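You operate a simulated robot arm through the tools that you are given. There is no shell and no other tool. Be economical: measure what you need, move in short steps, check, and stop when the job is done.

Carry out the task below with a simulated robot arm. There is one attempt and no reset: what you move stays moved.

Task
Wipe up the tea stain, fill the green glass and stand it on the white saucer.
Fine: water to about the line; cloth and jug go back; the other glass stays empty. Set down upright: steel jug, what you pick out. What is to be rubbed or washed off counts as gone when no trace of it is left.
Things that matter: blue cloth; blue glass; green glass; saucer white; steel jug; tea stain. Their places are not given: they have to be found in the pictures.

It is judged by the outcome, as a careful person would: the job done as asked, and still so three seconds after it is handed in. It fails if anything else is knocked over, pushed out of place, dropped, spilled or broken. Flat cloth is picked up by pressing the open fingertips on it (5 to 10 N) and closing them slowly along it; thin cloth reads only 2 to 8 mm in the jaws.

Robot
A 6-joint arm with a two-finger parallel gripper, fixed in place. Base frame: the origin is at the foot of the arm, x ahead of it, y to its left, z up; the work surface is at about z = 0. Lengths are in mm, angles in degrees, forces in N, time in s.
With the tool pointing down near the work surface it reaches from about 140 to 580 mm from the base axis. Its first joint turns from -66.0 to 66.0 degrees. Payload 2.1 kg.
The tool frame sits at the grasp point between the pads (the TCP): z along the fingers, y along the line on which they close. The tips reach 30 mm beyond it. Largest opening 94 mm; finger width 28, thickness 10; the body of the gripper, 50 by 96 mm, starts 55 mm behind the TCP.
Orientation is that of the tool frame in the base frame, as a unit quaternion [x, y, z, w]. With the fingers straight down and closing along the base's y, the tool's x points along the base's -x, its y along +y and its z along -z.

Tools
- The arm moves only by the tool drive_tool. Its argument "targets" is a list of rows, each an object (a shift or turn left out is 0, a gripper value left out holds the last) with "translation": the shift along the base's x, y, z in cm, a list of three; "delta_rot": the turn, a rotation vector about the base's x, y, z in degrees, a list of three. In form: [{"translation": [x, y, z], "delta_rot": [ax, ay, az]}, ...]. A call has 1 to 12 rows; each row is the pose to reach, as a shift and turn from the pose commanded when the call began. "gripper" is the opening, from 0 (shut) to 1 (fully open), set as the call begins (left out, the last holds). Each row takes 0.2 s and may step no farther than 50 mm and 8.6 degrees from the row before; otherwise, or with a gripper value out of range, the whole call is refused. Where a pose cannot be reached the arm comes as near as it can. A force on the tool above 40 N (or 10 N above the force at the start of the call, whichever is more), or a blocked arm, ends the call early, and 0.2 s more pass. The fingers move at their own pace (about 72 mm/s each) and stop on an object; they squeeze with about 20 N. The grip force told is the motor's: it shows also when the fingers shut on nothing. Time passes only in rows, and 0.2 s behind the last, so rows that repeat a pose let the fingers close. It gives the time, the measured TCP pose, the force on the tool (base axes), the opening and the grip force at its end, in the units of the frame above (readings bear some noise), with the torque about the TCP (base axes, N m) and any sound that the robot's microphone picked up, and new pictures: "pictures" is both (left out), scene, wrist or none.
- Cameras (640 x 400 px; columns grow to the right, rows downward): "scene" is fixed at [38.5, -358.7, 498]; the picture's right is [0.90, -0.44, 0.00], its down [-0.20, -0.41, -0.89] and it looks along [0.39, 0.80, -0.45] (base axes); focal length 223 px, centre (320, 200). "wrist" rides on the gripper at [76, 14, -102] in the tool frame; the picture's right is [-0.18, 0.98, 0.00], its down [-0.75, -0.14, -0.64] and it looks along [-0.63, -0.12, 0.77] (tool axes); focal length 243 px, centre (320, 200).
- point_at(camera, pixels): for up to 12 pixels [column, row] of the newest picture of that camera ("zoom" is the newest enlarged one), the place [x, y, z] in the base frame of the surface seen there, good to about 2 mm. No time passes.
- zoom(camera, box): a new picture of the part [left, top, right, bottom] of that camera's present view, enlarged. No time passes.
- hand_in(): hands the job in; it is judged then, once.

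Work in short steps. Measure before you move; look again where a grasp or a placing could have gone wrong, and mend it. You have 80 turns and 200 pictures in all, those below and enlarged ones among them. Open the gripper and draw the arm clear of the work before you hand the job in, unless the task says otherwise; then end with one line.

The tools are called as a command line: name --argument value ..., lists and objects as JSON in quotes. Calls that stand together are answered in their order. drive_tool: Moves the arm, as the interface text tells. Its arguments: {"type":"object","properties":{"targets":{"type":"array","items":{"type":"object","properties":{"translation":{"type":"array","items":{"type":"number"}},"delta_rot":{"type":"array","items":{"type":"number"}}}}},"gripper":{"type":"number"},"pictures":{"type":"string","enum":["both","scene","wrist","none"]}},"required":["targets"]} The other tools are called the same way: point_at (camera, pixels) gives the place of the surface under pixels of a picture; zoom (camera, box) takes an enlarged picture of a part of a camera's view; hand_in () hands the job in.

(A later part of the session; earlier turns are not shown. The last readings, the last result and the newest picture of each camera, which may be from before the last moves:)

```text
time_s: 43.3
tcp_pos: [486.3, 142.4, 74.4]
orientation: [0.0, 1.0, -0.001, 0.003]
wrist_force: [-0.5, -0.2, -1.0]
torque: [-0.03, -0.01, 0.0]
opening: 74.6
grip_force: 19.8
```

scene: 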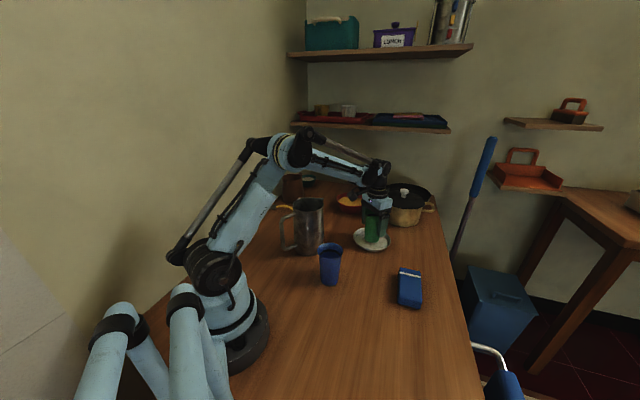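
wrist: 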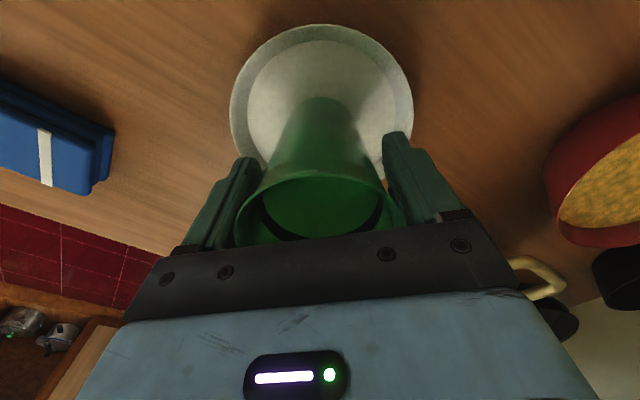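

drive_tool --pictures "none" --targets '[{"translation": [0, 0, -0.07]}, {"translation": [0, 0, -0.14]}, {"translation": [0, 0, -0.14]}]'

```text
time_s: 44.1
tcp_pos: [486.7, 142.7, 73.9]
orientation: [0.001, 1.0, -0.001, 0.002]
wrist_force: [-0.8, -0.3, -0.6]
torque: [0.02, 0.03, 0.02]
opening: 69.4
grip_force: 20.0
```

The opening changed (glass has touched and the pads slid on its taper). I release and rise.

drive_tool --gripper 1 --pictures "none" --targets '[{}, {}, {}]'

drive_tool --targets '[{"translation": [0, 0, 4]}, {"translation": [0, 0, 8.5]}, {"translation": [0, 0, 13]}, {"translation": [-3, 0, 16]}, {"translation": [-6, 0, 18]}, {"translation": [-6, 0, 18]}]'

zoom --camera "scene" --box '[330, 200, 430, 270]'

```text
time_s: 44.9
tcp_pos: [486.5, 141.6, 74.1]
orientation: [0.001, 1.0, -0.001, 0.003]
wrist_force: [1.1, 0.3, -0.3]
torque: [0.01, -0.01, 0.03]
opening: 94.1
grip_force: 0.0
```

```text
time_s: 46.3
tcp_pos: [427.4, 141.1, 252.2]
orientation: [0.0, 1.0, -0.001, 0.002]
wrist_force: [-0.1, -0.4, -0.5]
torque: [0.0, -0.01, -0.03]
opening: 93.5
grip_force: 0.1
```

scene: 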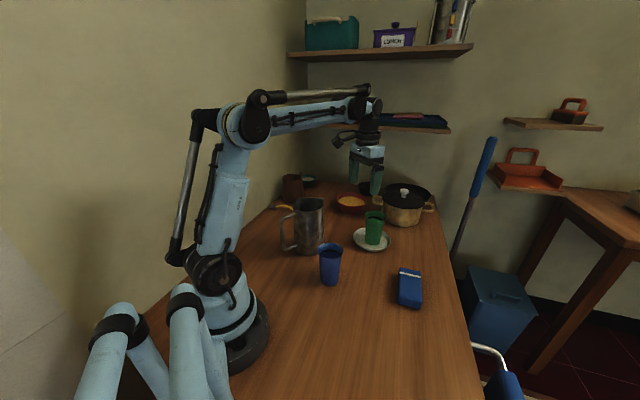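
wrist: 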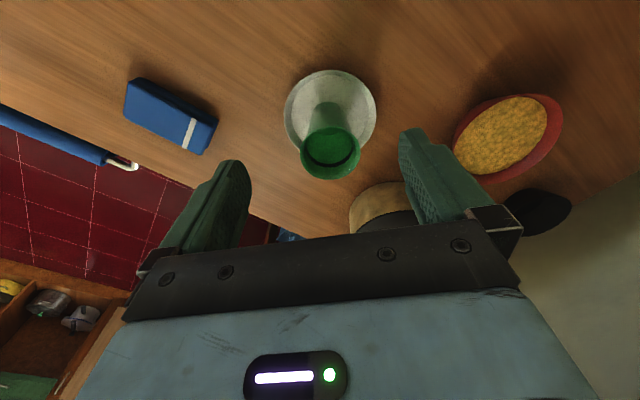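

```text
5.71 times, centred on (380, 235) of scene
```

zoom: 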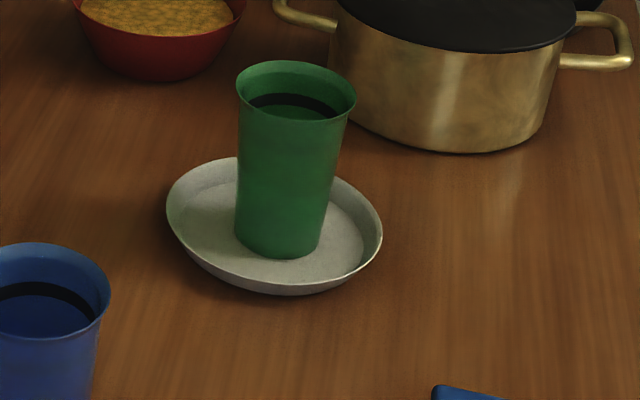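

The glass stands on the saucer. I measure its rim and line, and the jug's handle geometry more closely.

point_at --camera "zoom" --pixels '[[237, 83], [355, 100], [300, 61], [275, 118], [290, 98], [320, 108], [250, 102], [335, 112]]'

zoom --camera "scene" --box '[270, 190, 335, 262]'

point_at --camera "scene" --pixels '[[282, 218], [281, 225], [282, 240], [283, 249], [287, 215], [292, 214], [290, 249], [296, 246], [286, 213], [308, 201], [304, 203], [312, 203]]'

```text
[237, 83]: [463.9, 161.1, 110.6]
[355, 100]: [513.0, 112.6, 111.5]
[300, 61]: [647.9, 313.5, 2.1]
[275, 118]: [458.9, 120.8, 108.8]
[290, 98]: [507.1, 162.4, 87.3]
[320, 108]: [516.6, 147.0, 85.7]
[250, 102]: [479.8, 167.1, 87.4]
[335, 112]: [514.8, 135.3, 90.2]
```

```text
5.56 times, centred on (302, 226) of scene
```

zoom: 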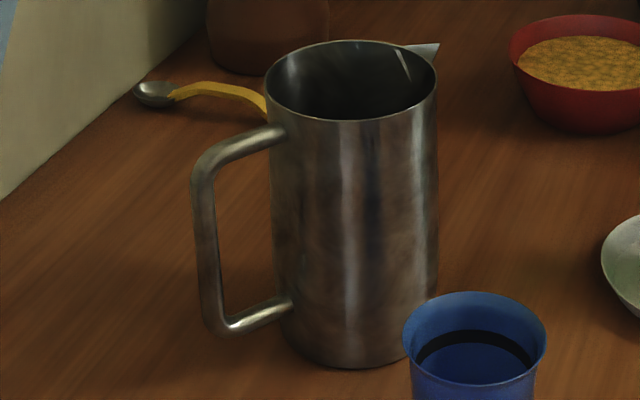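

```text
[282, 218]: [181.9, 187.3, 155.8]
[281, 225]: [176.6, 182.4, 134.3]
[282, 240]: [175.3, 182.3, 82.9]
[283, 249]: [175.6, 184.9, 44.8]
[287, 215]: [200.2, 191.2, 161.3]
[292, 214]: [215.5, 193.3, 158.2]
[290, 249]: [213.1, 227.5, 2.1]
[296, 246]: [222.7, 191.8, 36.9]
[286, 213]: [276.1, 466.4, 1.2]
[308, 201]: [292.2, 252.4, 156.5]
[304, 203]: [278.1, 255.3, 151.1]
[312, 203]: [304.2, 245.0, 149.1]
```

Line is at z≈87, rim centre (486,139). The handle's top corner is near (180,190,153) in a plane at yaw ~11°. I move high above it, turning +11°.

drive_tool --pictures "none" --targets '[{"translation": [-3, 0.5, 3], "delta_rot": [0, 0, 3]}, {"translation": [-7, 1.5, 5], "delta_rot": [0, 0, 6]}, {"translation": [-11, 2.5, 6.5], "delta_rot": [0, 0, 9]}, {"translation": [-15, 3.5, 8], "delta_rot": [0, 0, 11]}, {"translation": [-19, 4.5, 8], "delta_rot": [0, 0, 11]}, {"translation": [-23.6, 5.1, 8], "delta_rot": [0, 0, 11]}]'

drive_tool --targets '[{"translation": [0, 0, 0], "delta_rot": [1.6, -8, 0]}, {"translation": [0, 0, 0], "delta_rot": [3.2, -16, 0]}, {"translation": [0, 0, 0], "delta_rot": [4.7, -24, 0]}, {"translation": [0, 0, 0], "delta_rot": [6.2, -32, 0]}, {"translation": [0, 0, 0], "delta_rot": [7.6, -39, 0]}, {"translation": [0, 0, 0], "delta_rot": [8.6, -44.2, 0]}, {"translation": [0, 0, 0], "delta_rot": [8.6, -44.2, 0]}]'

```text
time_s: 47.7
tcp_pos: [191.3, 193.0, 333.0]
orientation: [-0.095, 0.995, -0.002, 0.002]
wrist_force: [-0.9, -0.2, -0.4]
torque: [0.03, -0.06, 0.02]
opening: 94.0
grip_force: 0.0
```

```text
time_s: 49.3
tcp_pos: [214.9, 181.9, 331.4]
orientation: [-0.088, 0.918, 0.037, 0.384]
wrist_force: [1.1, 0.0, 0.4]
torque: [0.01, -0.01, 0.04]
opening: 93.8
grip_force: 0.0
out of reach, approached as far as the arm can: row 5, 6, 7
```

scene: 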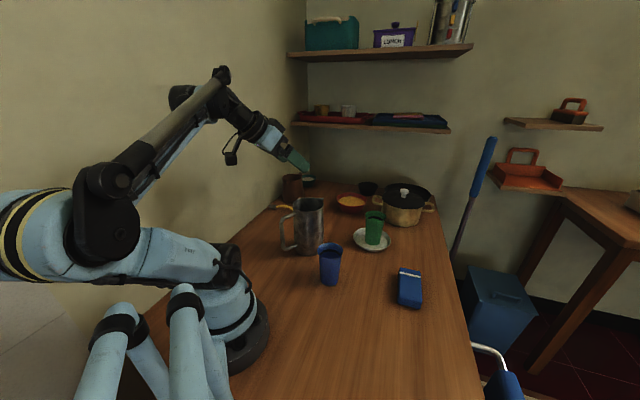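
wrist: 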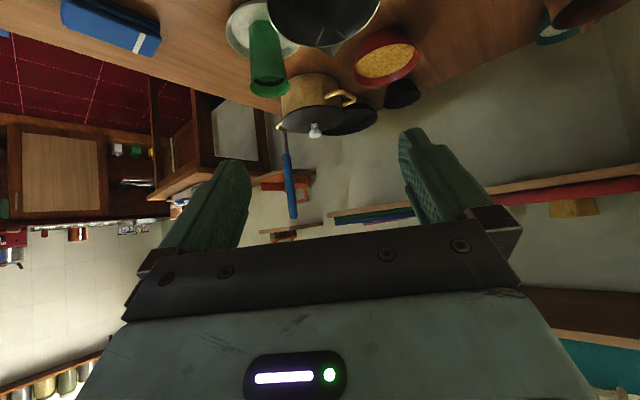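

45° is just out of reach here; 32° was fine. I tilt back to 30° and check.

drive_tool --pictures "none" --targets '[{"translation": [0, 0, -1], "delta_rot": [-1.5, 7.4, 0]}, {"translation": [0, 0, -2], "delta_rot": [-2.9, 14.7, 0]}, {"translation": [0, 0, -2], "delta_rot": [-2.9, 14.7, 0]}]'

```text
time_s: 50.1
tcp_pos: [212.6, 182.0, 312.4]
orientation: [-0.092, 0.961, 0.023, 0.259]
wrist_force: [0.5, -0.4, 0.4]
torque: [0.0, 0.02, -0.02]
opening: 94.3
grip_force: 0.2
```

Good. I move over the handle at z≈240 and look.

drive_tool --targets '[{"translation": [-1.1, 0.5, -3]}, {"translation": [-2.2, 1.03, -5]}, {"translation": [-2.2, 1.03, -7.2]}, {"translation": [-2.2, 1.03, -7.2]}]'

zoom --camera "scene" --box '[250, 150, 350, 265]'

```text
time_s: 51.1
tcp_pos: [190.9, 193.6, 239.8]
orientation: [-0.092, 0.961, 0.024, 0.26]
wrist_force: [0.7, -0.1, 0.3]
torque: [-0.02, 0.0, 0.01]
opening: 94.1
grip_force: 0.0
```

scene: 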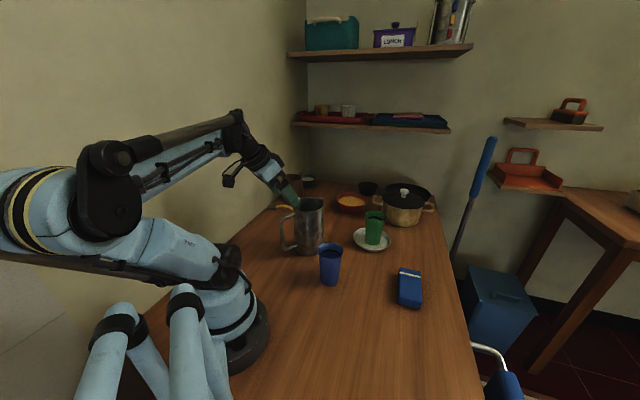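
wrist: 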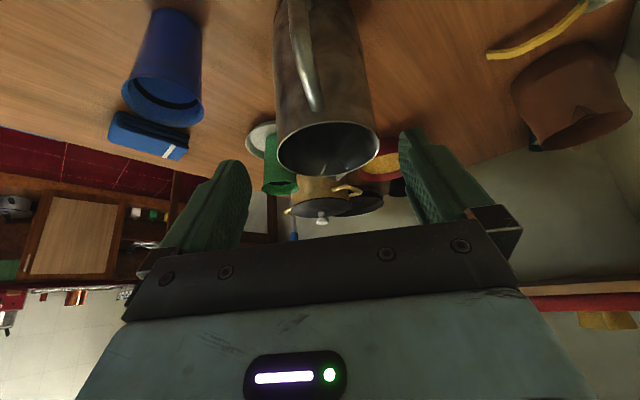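

```text
3.48 times, centred on (300, 208) of scene
```

zoom: 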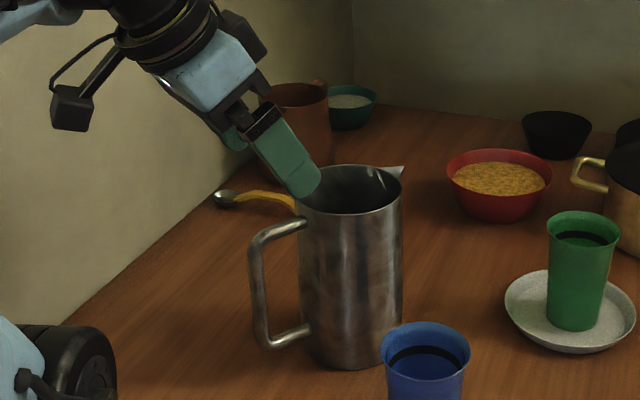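

The handle shows at wrist (295–318, 0–110), roughly between the fingers. I measure it and the inside of the jug again.

point_at --camera "wrist" --pixels '[[298, 10], [302, 40], [308, 70], [313, 100], [290, 15], [279, 140], [377, 140], [326, 123], [330, 173], [325, 140], [335, 155], [345, 172]]'

point_at --camera "zoom" --pixels '[[254, 250], [251, 265], [258, 330], [275, 235], [290, 226], [301, 222], [345, 215], [385, 175], [402, 168]]'

```text
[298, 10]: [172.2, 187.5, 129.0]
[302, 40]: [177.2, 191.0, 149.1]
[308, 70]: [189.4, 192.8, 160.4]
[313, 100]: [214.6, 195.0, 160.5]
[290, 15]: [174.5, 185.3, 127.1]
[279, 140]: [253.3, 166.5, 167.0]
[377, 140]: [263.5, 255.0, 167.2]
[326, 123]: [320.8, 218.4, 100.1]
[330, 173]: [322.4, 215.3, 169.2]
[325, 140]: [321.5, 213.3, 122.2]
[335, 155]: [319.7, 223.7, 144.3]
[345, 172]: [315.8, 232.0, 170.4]
```

```text
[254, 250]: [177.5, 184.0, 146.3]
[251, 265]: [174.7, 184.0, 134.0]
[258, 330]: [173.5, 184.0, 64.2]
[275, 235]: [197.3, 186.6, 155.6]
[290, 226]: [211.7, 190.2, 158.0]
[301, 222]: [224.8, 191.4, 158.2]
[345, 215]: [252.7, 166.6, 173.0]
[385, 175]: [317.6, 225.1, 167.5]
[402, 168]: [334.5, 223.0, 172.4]
```

Handle centreline matches: corner near (180,190.5,154). I descend 97 mm.

drive_tool --targets '[{"translation": [0, -0.07, -3]}, {"translation": [0, -0.07, -6]}, {"translation": [0, -0.07, -8.5]}, {"translation": [0, -0.07, -9.7]}, {"translation": [0, -0.07, -9.7]}]'

zoom --camera "scene" --box '[250, 150, 350, 265]'

```text
time_s: 52.3
tcp_pos: [191.8, 191.9, 144.5]
orientation: [-0.092, 0.961, 0.023, 0.26]
wrist_force: [0.6, -0.6, 0.1]
torque: [-0.04, 0.01, -0.01]
opening: 94.0
grip_force: 0.1
```

scene: 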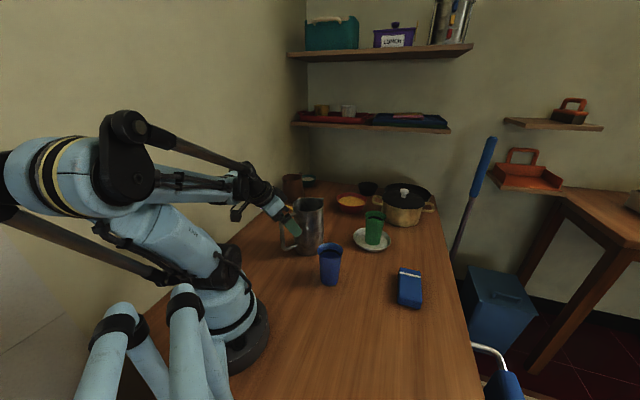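
wrist: 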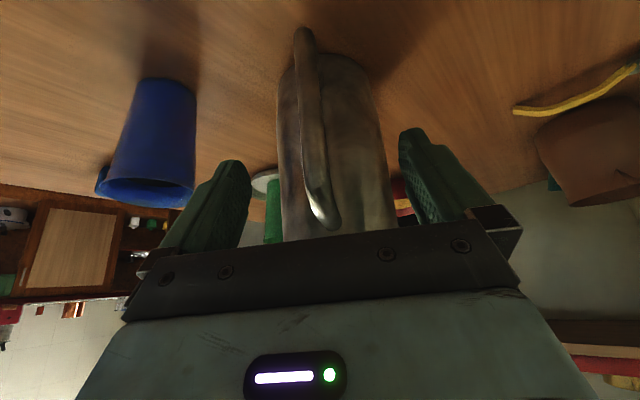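

```text
3.48 times, centred on (300, 208) of scene
```

zoom: 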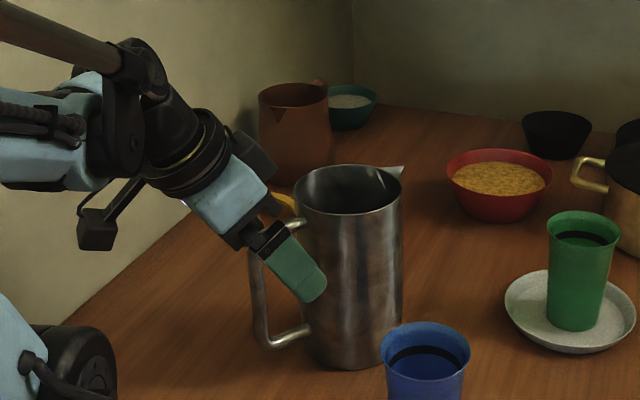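

The handle is centred between the fingers. I close.

drive_tool --gripper 0 --targets '[{}, {}, {}, {}, {}]'

zoom --camera "scene" --box '[250, 150, 350, 265]'

```text
time_s: 53.5
tcp_pos: [192.4, 191.1, 144.8]
orientation: [-0.092, 0.961, 0.023, 0.261]
wrist_force: [1.2, 1.7, 0.0]
torque: [-0.07, -0.25, 0.21]
opening: 17.1
grip_force: 20.1
```

scene: 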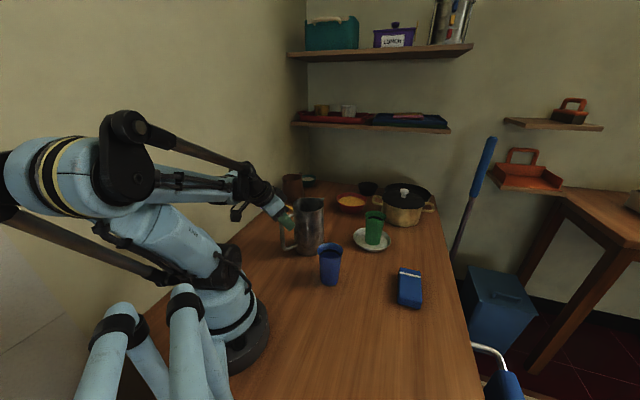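
wrist: 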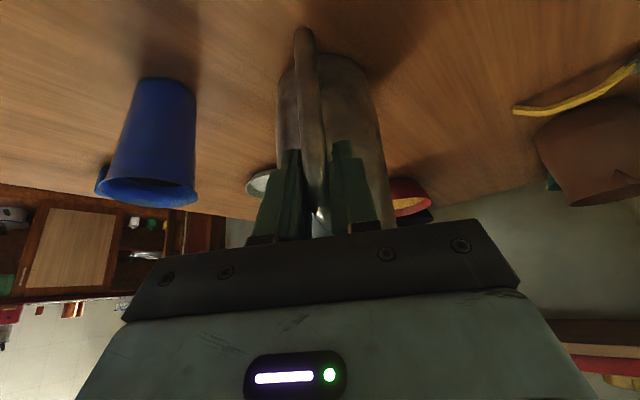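

```text
3.48 times, centred on (300, 208) of scene
```

zoom: 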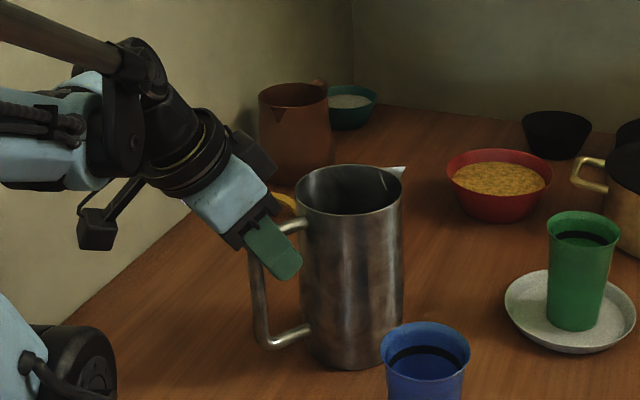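

A firm grip on the handle corner (17 mm). I lift 20 mm slowly and check for sag.

drive_tool --targets '[{"translation": [0, 0, 0.3]}, {"translation": [0, 0, 0.7]}, {"translation": [0, 0, 1.2]}, {"translation": [0, 0, 1.6]}, {"translation": [0, 0, 2]}, {"translation": [0, 0, 2]}, {"translation": [0, 0, 2]}]'

zoom --camera "scene" --box '[250, 150, 350, 265]'

```text
time_s: 55.1
tcp_pos: [191.0, 192.0, 163.5]
orientation: [-0.092, 0.961, 0.023, 0.26]
wrist_force: [-1.1, 0.4, -5.7]
torque: [-0.06, 0.45, -0.01]
opening: 17.0
grip_force: 19.9
```

scene: 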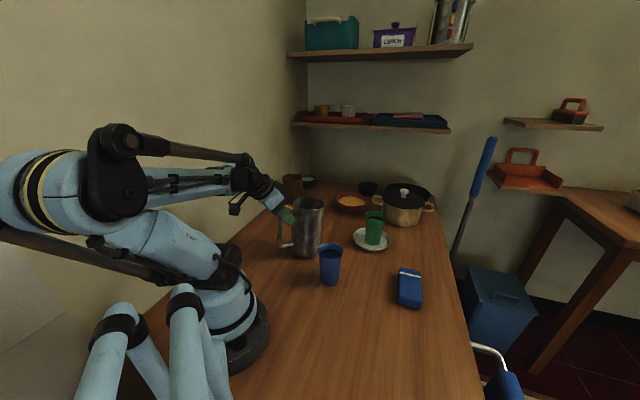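
wrist: 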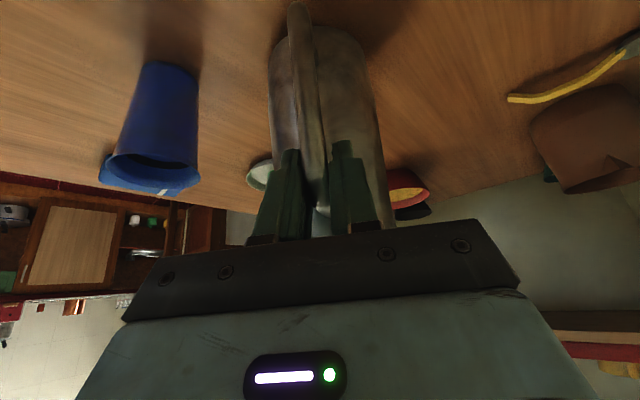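

```text
3.48 times, centred on (300, 208) of scene
```

zoom: 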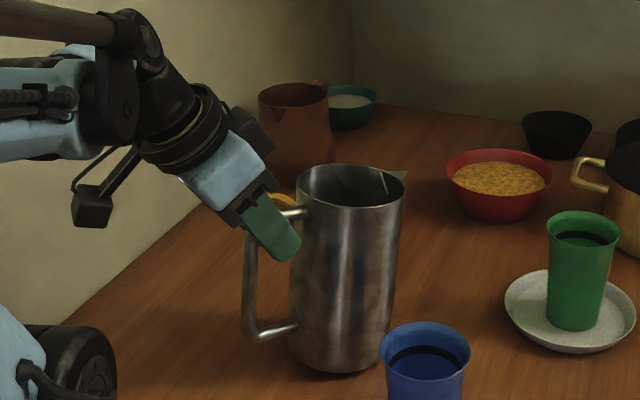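

It holds but has sagged a few degrees. I lift a bit more and see whether it settles.

drive_tool --pictures "none" --targets '[{"translation": [0, 0, 0.7]}, {"translation": [0, 0, 1.5]}, {"translation": [0, 0, 2.5]}, {"translation": [0, 0, 3]}, {"translation": [0, 0, 3]}, {"translation": [0, 0, 3]}]'

zoom --camera "scene" --box '[250, 150, 350, 265]'

```text
time_s: 56.5
tcp_pos: [190.4, 191.8, 193.2]
orientation: [-0.092, 0.961, 0.023, 0.261]
wrist_force: [0.0, 0.3, -9.2]
torque: [-0.08, 0.39, 0.04]
opening: 16.0
grip_force: 19.8
```

```text
3.48 times, centred on (300, 208) of scene
```

zoom: 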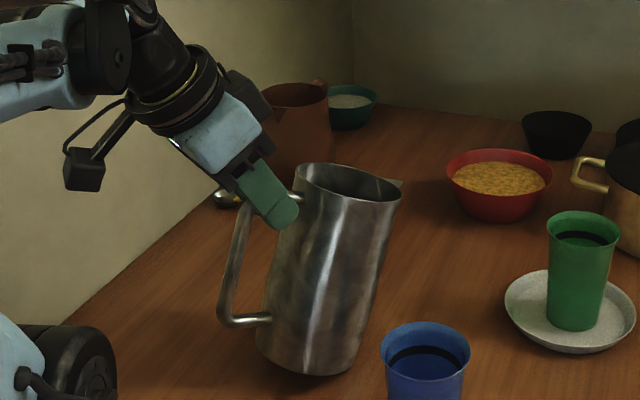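

Weight is about 9 N and the jug sags spout-forward ~22°, held by friction, with no water near the lip. That's workable. I carry it up and toward the glass gently, yawing to about -10° to keep it clear of the blue glass.

drive_tool --targets '[{"translation": [0, 0, 1.5]}, {"translation": [0, 0, 3.5]}, {"translation": [0, 0, 5.5], "delta_rot": [0, 0, -2]}, {"translation": [1, 0, 7.5], "delta_rot": [0, 0, -4]}, {"translation": [2.5, 0, 9.5], "delta_rot": [0, 0, -6]}, {"translation": [4.5, 0, 11], "delta_rot": [0, 0, -9]}, {"translation": [6.5, -0.5, 12], "delta_rot": [0, 0, -12]}, {"translation": [8.5, -1, 12.5], "delta_rot": [0, 0, -15]}, {"translation": [10.5, -1.5, 12.5], "delta_rot": [0, 0, -18]}, {"translation": [12.5, -2, 12.5], "delta_rot": [0, 0, -21]}, {"translation": [14, -2.5, 12.5], "delta_rot": [0, 0, -21]}, {"translation": [14, -2.5, 12.5], "delta_rot": [0, 0, -21]}]'

zoom --camera "scene" --box '[270, 120, 430, 260]'

```text
time_s: 59.1
tcp_pos: [331.9, 167.5, 318.5]
orientation: [0.085, 0.962, -0.024, 0.26]
wrist_force: [0.4, -0.5, -8.7]
torque: [0.08, 0.4, 0.03]
opening: 15.6
grip_force: 20.2
```

scene: 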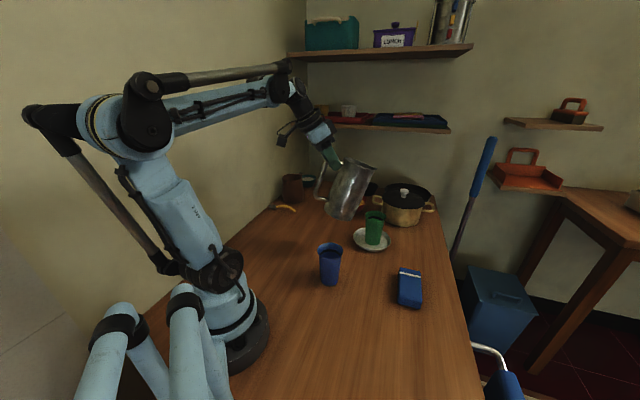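
wrist: 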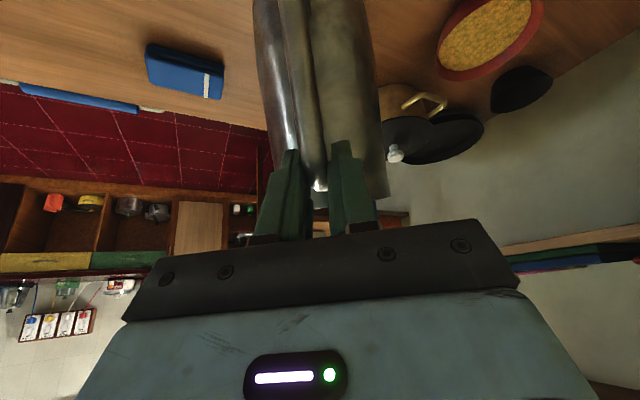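

```text
2.86 times, centred on (350, 190) of scene
```

zoom: 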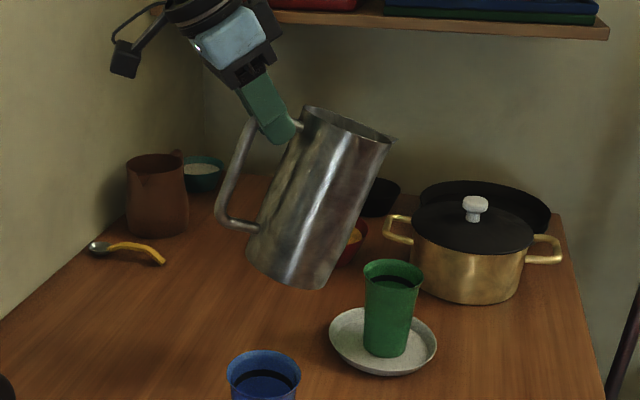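

Stable. I measure the jug's lip and bottom to find its tilt and where the spout is.

point_at --camera "zoom" --pixels '[[394, 139], [388, 144], [303, 112], [345, 133], [318, 286], [250, 252], [285, 280], [300, 150], [260, 240]]'

```text
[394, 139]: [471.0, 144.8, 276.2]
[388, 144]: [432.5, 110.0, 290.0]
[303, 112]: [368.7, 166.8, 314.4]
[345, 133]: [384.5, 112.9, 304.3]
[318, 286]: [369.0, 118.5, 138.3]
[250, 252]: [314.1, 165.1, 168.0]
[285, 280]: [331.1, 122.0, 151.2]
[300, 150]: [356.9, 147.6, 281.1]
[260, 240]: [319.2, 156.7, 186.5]
```

Tilt is 20.5° and the lip is at (471,145,276). Glass rim centre is (486,139,110). I tilt to ~50° while moving so the lip hovers over the glass at z≈142, below the pouring threshold (~60°).

drive_tool --targets '[{"translation": [0.6, -0.1, 0], "delta_rot": [0.7, 3.6, 0]}, {"translation": [1.2, -0.2, -0.5], "delta_rot": [1.4, 7.2, 0]}, {"translation": [1.8, -0.3, -1], "delta_rot": [2.1, 10.8, 0]}, {"translation": [2.4, -0.4, -1.5], "delta_rot": [2.8, 14.4, 0]}, {"translation": [3.0, -0.5, -2.2], "delta_rot": [3.5, 18, 0]}, {"translation": [3.6, -0.6, -3.2], "delta_rot": [4.2, 21.6, 0]}, {"translation": [4.3, -0.7, -4.4], "delta_rot": [4.9, 25.2, 0]}, {"translation": [4.9, -0.8, -5.6], "delta_rot": [5.6, 28.9, 0]}, {"translation": [4.9, -0.8, -6.6], "delta_rot": [5.6, 28.9, 0]}, {"translation": [4.9, -0.8, -6.6], "delta_rot": [5.6, 28.9, 0]}]'

zoom --camera "scene" --box '[290, 150, 430, 260]'

```text
time_s: 61.3
tcp_pos: [380.9, 157.9, 251.6]
orientation: [0.088, 0.996, 0.002, 0.008]
wrist_force: [-0.4, 0.0, -8.6]
torque: [-0.04, -0.1, 0.0]
opening: 15.8
grip_force: 20.4
```

scene: 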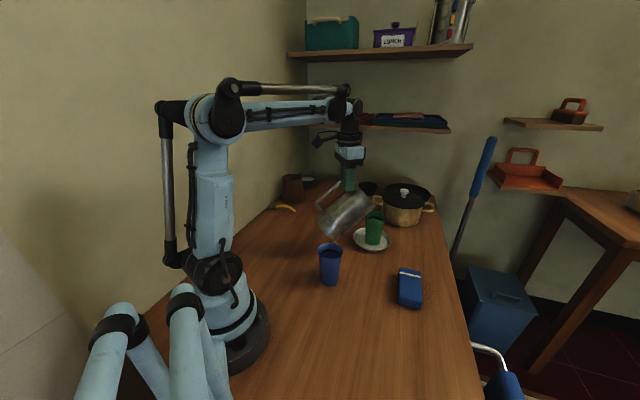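
wrist: 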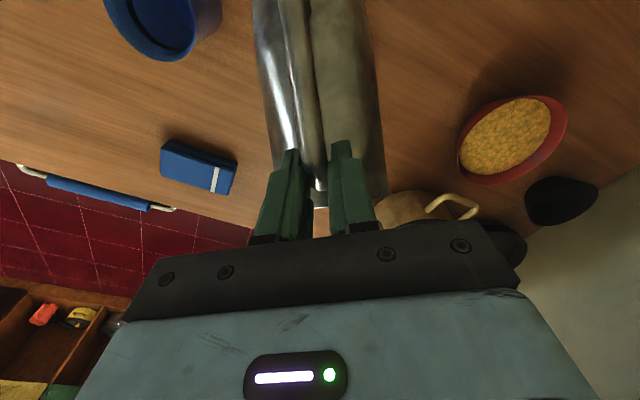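

```text
3.64 times, centred on (360, 205) of scene
```

zoom: 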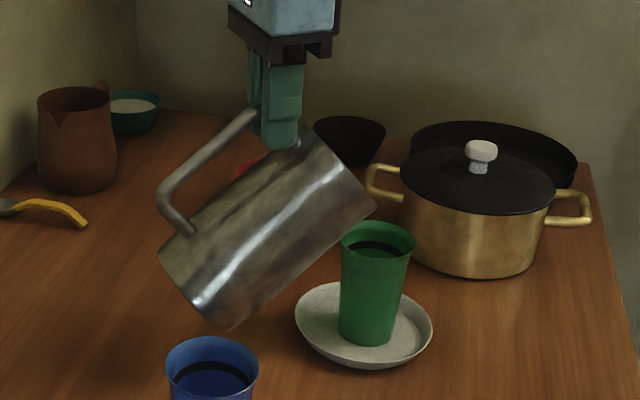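

The jug followed. I measure the lip tip (375,207 in zoom) and the lowest bottom edge.

point_at --camera "zoom" --pixels '[[374, 207], [370, 212], [366, 216], [310, 130], [224, 328], [165, 260], [355, 195], [385, 222]]'

```text
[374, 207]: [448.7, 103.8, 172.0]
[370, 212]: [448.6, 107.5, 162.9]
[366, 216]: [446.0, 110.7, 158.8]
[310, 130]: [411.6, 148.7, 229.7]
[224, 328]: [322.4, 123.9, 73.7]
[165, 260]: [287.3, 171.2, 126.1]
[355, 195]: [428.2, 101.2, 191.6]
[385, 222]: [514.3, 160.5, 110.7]
```

Computed lip position (481,138,145) projects exactly on the seen tip, 5 mm short of the glass centre. I tilt to ~58° keeping the lip there, and look for flow.

drive_tool --pictures "none" --targets '[{"translation": [0.4, -0.08, 0.2], "delta_rot": [0.4, 2, 0]}, {"translation": [0.8, -0.15, 0.45], "delta_rot": [0.8, 3.9, 0]}, {"translation": [1.2, -0.23, 0.65], "delta_rot": [1.15, 5.9, 0]}, {"translation": [1.6, -0.3, 0.9], "delta_rot": [1.5, 7.8, 0]}, {"translation": [1.6, -0.3, 0.9], "delta_rot": [1.5, 7.8, 0]}]'

zoom --camera "scene" --box '[330, 180, 430, 260]'

```text
time_s: 62.5
tcp_pos: [395.3, 156.1, 263.1]
orientation: [0.088, 0.994, 0.009, -0.062]
wrist_force: [-0.3, 0.8, -7.4]
torque: [-0.05, -0.19, -0.01]
opening: 15.8
grip_force: 20.0
```

```text
5.00 times, centred on (380, 220) of scene
```

zoom: 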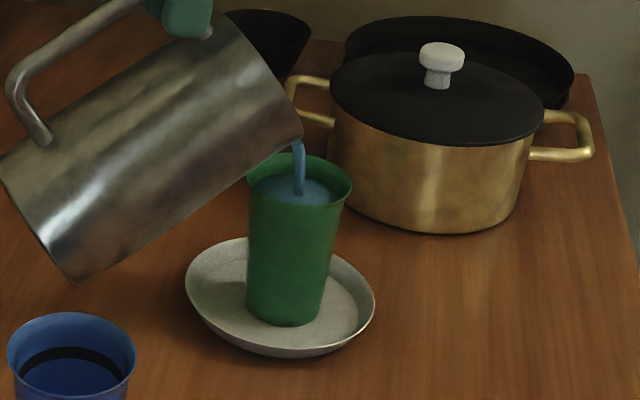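

Water is flowing and the level is already near the line. I tilt back at once.

drive_tool --pictures "none" --targets '[{"translation": [-0.8, 0.15, 0.3], "delta_rot": [-1.4, -7.2, 0]}, {"translation": [-1.6, 0.3, 1], "delta_rot": [-2.6, -13.5, 0]}, {"translation": [-1.8, 0.35, 1.5], "delta_rot": [-3.4, -17.5, 0]}]'

zoom --camera "scene" --box '[330, 180, 430, 260]'

```text
time_s: 63.3
tcp_pos: [377.3, 158.9, 276.9]
orientation: [0.088, 0.992, -0.006, 0.093]
wrist_force: [1.1, -0.5, -7.8]
torque: [0.01, 0.05, 0.01]
opening: 15.6
grip_force: 20.1
```

```text
5.00 times, centred on (380, 220) of scene
```

zoom: 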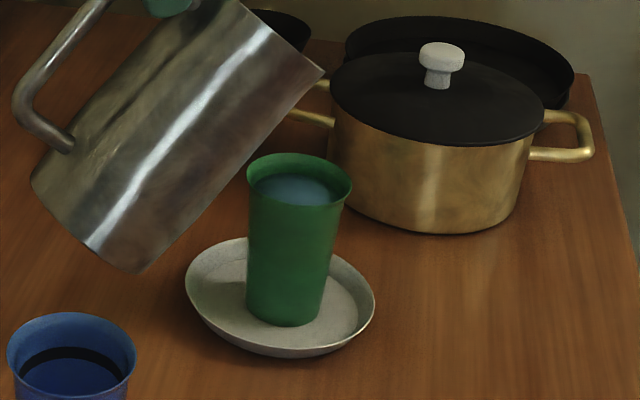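

Flow stopped. I check the level closely.

point_at --camera "zoom" --pixels '[[295, 190], [275, 182], [315, 190], [300, 198], [290, 178], [260, 185], [335, 190], [310, 172]]'

zoom --camera "scene" --box '[362, 205, 392, 225]'

```text
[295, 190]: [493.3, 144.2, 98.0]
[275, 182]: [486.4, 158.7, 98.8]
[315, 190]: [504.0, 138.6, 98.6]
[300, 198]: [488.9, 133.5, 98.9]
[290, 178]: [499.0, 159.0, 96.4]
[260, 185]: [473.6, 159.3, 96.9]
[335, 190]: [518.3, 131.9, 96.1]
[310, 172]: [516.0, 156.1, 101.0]
```

```text
16.00 times, centred on (377, 215) of scene
```

zoom: 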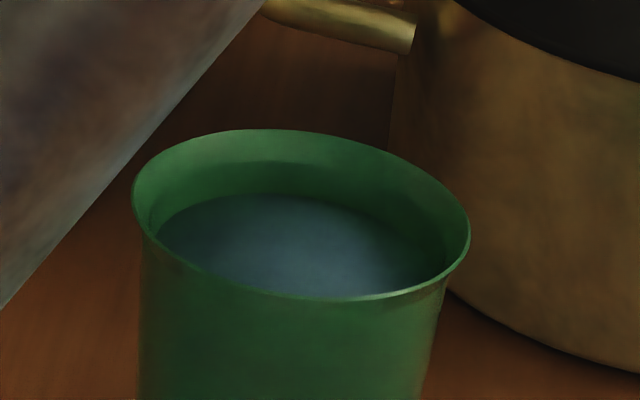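

The water is at z≈98 versus the line at ≈87, so it's somewhat overfull. I'll return the jug, then pour the excess from the glass back into it by a controlled tilt. First I right the jug and go back.

drive_tool --pictures "none" --targets '[{"translation": [-0.8, 0.1, 1.5], "delta_rot": [-0.8, -4, 0]}, {"translation": [-1.8, 0.3, 3], "delta_rot": [-1.6, -8, 0]}, {"translation": [-2.8, 0.4, 4], "delta_rot": [-2.3, -12, 0]}, {"translation": [-4, 0.6, 4], "delta_rot": [-3.1, -16, 0]}, {"translation": [-5, 0.8, 4], "delta_rot": [-3.7, -18.9, 0]}, {"translation": [-5, 0.8, 4], "delta_rot": [-3.7, -18.9, 0]}]'

drive_tool --targets '[{"translation": [-1.2, 0.6, 0], "delta_rot": [0, 0, 3.5]}, {"translation": [-2.6, 1.3, 0], "delta_rot": [0, 0, 7]}, {"translation": [-4, 2, 0], "delta_rot": [0, 0, 10.5]}, {"translation": [-5.5, 2.7, 0], "delta_rot": [0, 0, 14]}, {"translation": [-6.8, 3.3, -0.5], "delta_rot": [0, 0, 17.5]}, {"translation": [-7.7, 3.8, -2], "delta_rot": [0, 0, 21.3]}, {"translation": [-7.7, 3.8, -4.5], "delta_rot": [0, 0, 21.3]}, {"translation": [-7.7, 3.8, -7], "delta_rot": [0, 0, 21.3]}, {"translation": [-7.7, 3.8, -8], "delta_rot": [0, 0, 21.3]}, {"translation": [-7.7, 3.8, -8], "delta_rot": [0, 0, 21.3]}]'

zoom --camera "scene" --box '[250, 150, 390, 265]'

```text
time_s: 64.7
tcp_pos: [328.6, 166.8, 317.3]
orientation: [0.085, 0.962, -0.025, 0.258]
wrist_force: [0.1, 0.2, -6.7]
torque: [0.01, 0.31, 0.02]
opening: 15.8
grip_force: 19.7
```

```text
time_s: 66.9
tcp_pos: [249.9, 206.0, 235.5]
orientation: [-0.095, 0.961, 0.024, 0.258]
wrist_force: [0.4, 0.8, -7.7]
torque: [-0.07, 0.3, -0.03]
opening: 15.9
grip_force: 19.6
```

scene: 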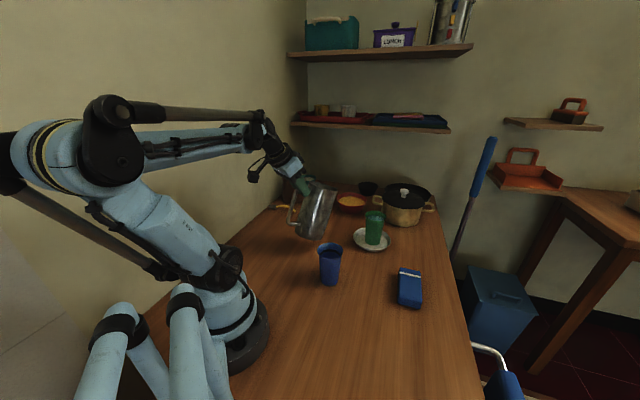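
wrist: 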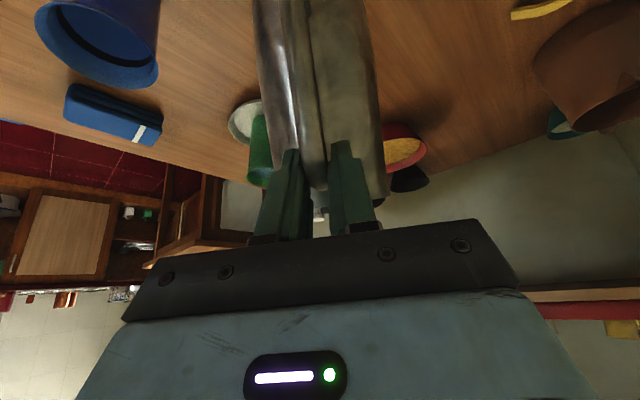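

```text
3.48 times, centred on (320, 208) of scene
```

zoom: 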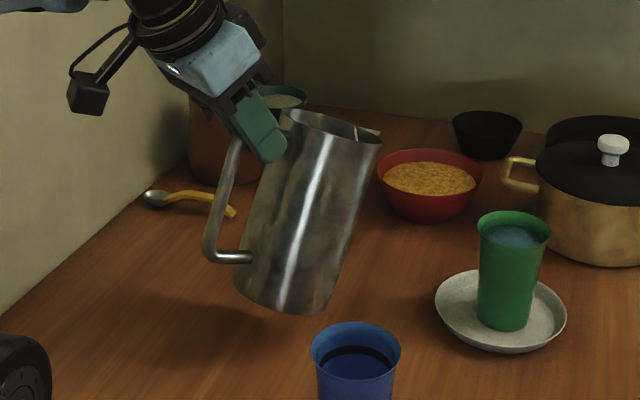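

I measure the jug's bottom edge and rim before touching down.

point_at --camera "zoom" --pixels '[[319, 308], [328, 298], [290, 310], [240, 290], [291, 112], [378, 135], [372, 145], [360, 230]]'

```text
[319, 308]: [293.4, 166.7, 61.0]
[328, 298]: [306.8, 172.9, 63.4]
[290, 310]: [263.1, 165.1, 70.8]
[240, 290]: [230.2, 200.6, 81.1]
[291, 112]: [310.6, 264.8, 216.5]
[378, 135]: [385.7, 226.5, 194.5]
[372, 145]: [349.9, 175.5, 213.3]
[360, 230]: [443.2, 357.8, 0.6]
```

Tilt ~20.5°; the front edge would land at (322,220), right for home. I lower until that edge touches.

drive_tool --pictures "none" --targets '[{"translation": [0, -0.1, -1.5]}, {"translation": [0, -0.1, -3]}, {"translation": [0, -0.1, -4]}, {"translation": [0, -0.1, -4.5]}, {"translation": [0, -0.1, -4.5]}]'

zoom --camera "scene" --box '[250, 150, 390, 265]'

```text
time_s: 68.1
tcp_pos: [250.0, 205.3, 192.1]
orientation: [-0.094, 0.961, 0.024, 0.26]
wrist_force: [-5.0, -0.6, 12.1]
torque: [0.04, -0.07, 0.05]
opening: 16.0
grip_force: 20.3
```

```text
3.48 times, centred on (320, 208) of scene
```

zoom: 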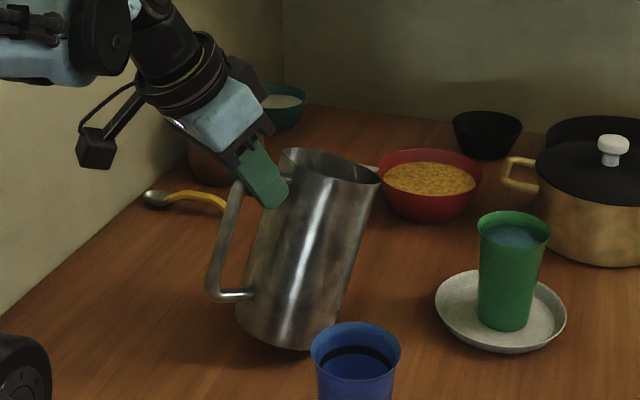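

The edge touches. I now follow the arc about that edge: backward and down, letting the jug rotate upright in the jaws.

drive_tool --pictures "none" --targets '[{"translation": [-0.45, -0.09, -0.1]}, {"translation": [-0.9, -0.18, -0.3]}, {"translation": [-1.35, -0.27, -0.5]}, {"translation": [-1.8, -0.36, -0.75]}, {"translation": [-2.5, -0.5, -1.15]}, {"translation": [-3.25, -0.65, -1.6]}, {"translation": [-3.25, -0.65, -1.6]}]'

zoom --camera "scene" --box '[250, 150, 390, 265]'

```text
time_s: 69.7
tcp_pos: [218.3, 197.0, 175.0]
orientation: [-0.094, 0.961, 0.023, 0.257]
wrist_force: [-2.9, -1.4, 4.0]
torque: [0.04, -0.31, -0.03]
opening: 15.8
grip_force: 20.3
```

```text
3.48 times, centred on (320, 208) of scene
```

zoom: 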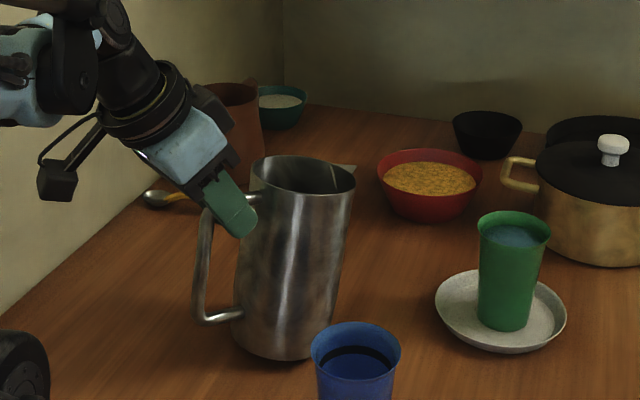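

It is righting well (~9° left). I continue the arc.

drive_tool --pictures "none" --targets '[{"translation": [-0.5, -0.1, -0.3]}, {"translation": [-1.0, -0.2, -0.65]}, {"translation": [-1.5, -0.3, -1.0]}, {"translation": [-2.0, -0.4, -1.4]}, {"translation": [-2.4, -0.48, -1.7]}, {"translation": [-2.4, -0.48, -1.7]}]'

zoom --camera "scene" --box '[250, 150, 390, 265]'

point_at --camera "scene" --pixels '[[294, 202], [322, 203], [308, 197], [325, 198], [280, 235], [308, 254], [296, 244], [320, 244]]'

```text
time_s: 71.1
tcp_pos: [195.6, 192.6, 158.3]
orientation: [-0.094, 0.961, 0.023, 0.258]
wrist_force: [-5.1, -0.4, 7.8]
torque: [0.08, -0.5, 0.09]
opening: 16.2
grip_force: 19.8
```

```text
3.48 times, centred on (320, 208) of scene
```

zoom: 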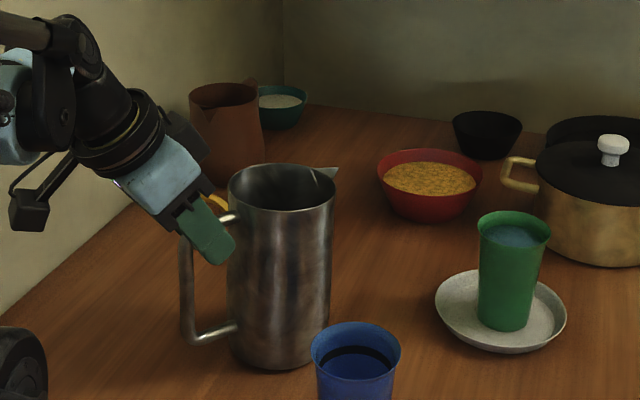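

```text
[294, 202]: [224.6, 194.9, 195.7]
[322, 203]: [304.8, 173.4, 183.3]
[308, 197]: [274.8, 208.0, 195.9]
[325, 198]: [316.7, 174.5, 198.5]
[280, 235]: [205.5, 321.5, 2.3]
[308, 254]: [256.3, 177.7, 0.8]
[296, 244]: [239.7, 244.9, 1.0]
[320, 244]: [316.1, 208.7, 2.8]
```

Nearly upright. I finish the last few millimetres and measure from the zoom.

drive_tool --pictures "none" --targets '[{"translation": [-0.3, -0.06, -0.25]}, {"translation": [-0.5, -0.1, -0.5]}, {"translation": [-0.5, -0.1, -0.6]}]'

zoom --camera "scene" --box '[260, 180, 340, 265]'

point_at --camera "zoom" --pixels '[[320, 80], [420, 110], [255, 105], [300, 150], [415, 145], [300, 375], [345, 385], [420, 350]]'

```text
time_s: 71.9
tcp_pos: [188.9, 191.7, 152.5]
orientation: [-0.095, 0.961, 0.024, 0.257]
wrist_force: [-7.0, 1.5, 10.8]
torque: [0.14, -0.61, 0.19]
opening: 16.7
grip_force: 20.5
```

```text
4.71 times, centred on (300, 222) of scene
```

zoom: 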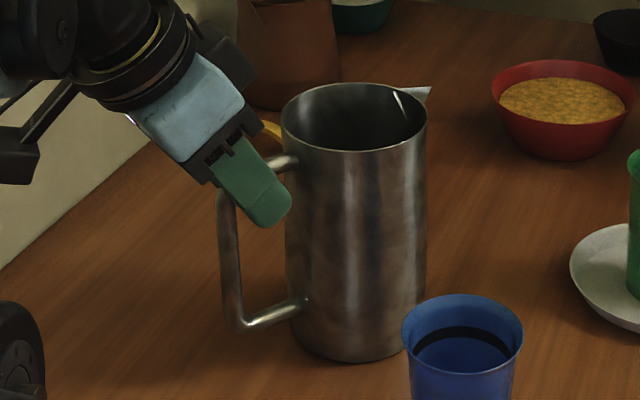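

```text
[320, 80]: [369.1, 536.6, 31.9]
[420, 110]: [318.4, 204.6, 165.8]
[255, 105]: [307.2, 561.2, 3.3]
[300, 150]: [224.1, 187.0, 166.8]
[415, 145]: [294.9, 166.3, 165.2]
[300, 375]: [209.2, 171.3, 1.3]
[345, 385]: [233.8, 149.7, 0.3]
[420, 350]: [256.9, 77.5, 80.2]
```

The jug stands upright in its place. I release and withdraw straight up.

drive_tool --gripper 1 --pictures "none" --targets '[{}, {}, {}, {}]'

drive_tool --targets '[{"translation": [0, 0, 2]}, {"translation": [0, 0, 5]}, {"translation": [0, 0, 9]}, {"translation": [0.5, 0, 12]}, {"translation": [1, 0, 15]}, {"translation": [1, 0, 15]}]'

zoom --camera "scene" --box '[260, 180, 420, 280]'

```text
time_s: 72.9
tcp_pos: [189.3, 190.4, 153.9]
orientation: [-0.094, 0.961, 0.023, 0.258]
wrist_force: [-0.2, 0.2, -0.4]
torque: [0.0, 0.0, 0.03]
opening: 93.8
grip_force: 0.0
```

```text
time_s: 74.3
tcp_pos: [199.7, 192.1, 303.9]
orientation: [-0.095, 0.961, 0.024, 0.258]
wrist_force: [0.0, -0.4, -0.1]
torque: [-0.02, 0.02, 0.01]
opening: 94.2
grip_force: 0.0
```

scene: 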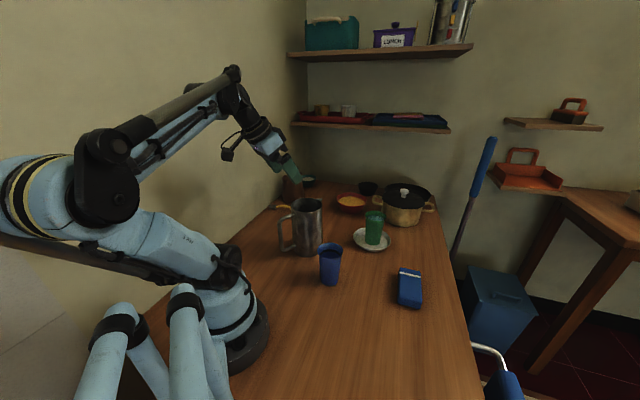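
wrist: 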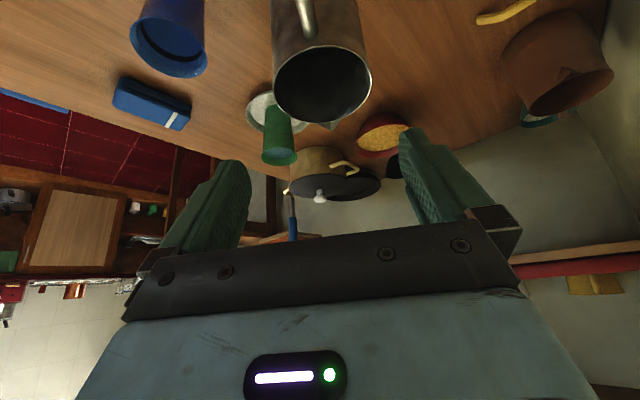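

```text
4.00 times, centred on (340, 230) of scene
```

zoom: 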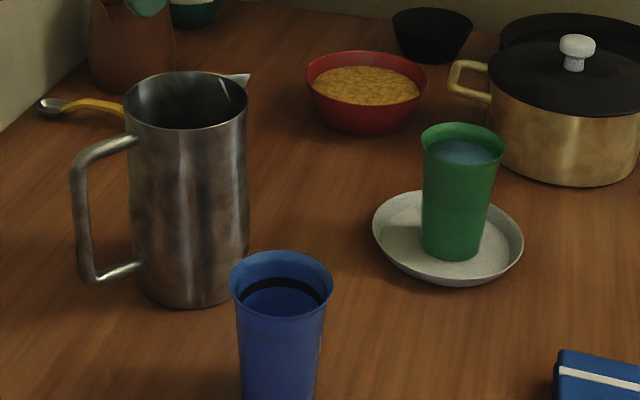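

Everything is in place. I compare the water depth below the rim with the line depth in the identical blue glass.

point_at --camera "zoom" --pixels '[[280, 279], [280, 284], [280, 290], [300, 284], [260, 286], [465, 150], [480, 158], [455, 145], [424, 140], [502, 150]]'

zoom --camera "scene" --box '[315, 238, 347, 258]'

zoom --camera "scene" --box '[359, 205, 391, 225]'

```text
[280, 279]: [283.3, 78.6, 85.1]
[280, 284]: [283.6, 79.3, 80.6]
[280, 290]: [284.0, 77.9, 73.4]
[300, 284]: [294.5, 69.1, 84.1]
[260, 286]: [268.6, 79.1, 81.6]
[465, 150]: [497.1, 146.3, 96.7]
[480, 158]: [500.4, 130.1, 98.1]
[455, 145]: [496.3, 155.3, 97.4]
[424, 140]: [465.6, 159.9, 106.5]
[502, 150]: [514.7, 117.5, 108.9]
```

```text
16.00 times, centred on (331, 248) of scene
```

zoom: 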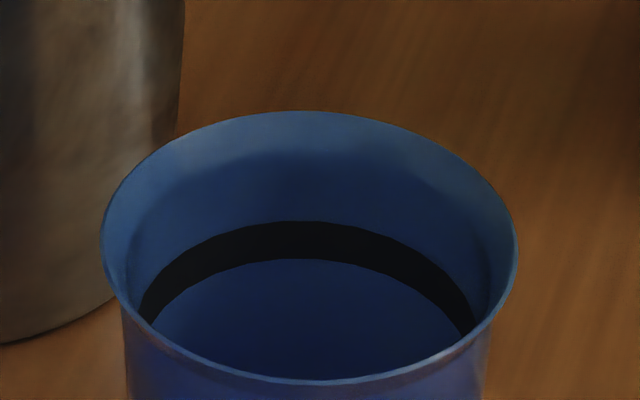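

```text
16.00 times, centred on (375, 215) of scene
```

zoom: 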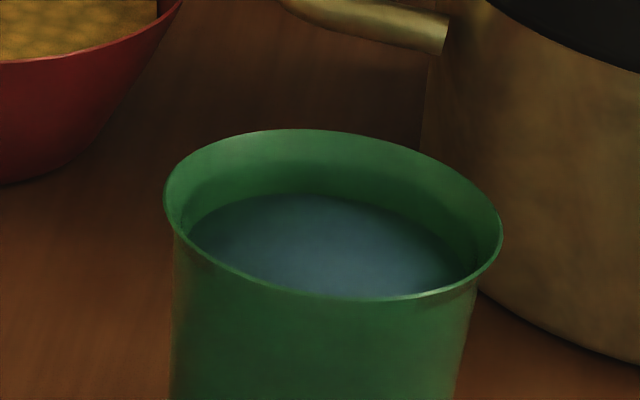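

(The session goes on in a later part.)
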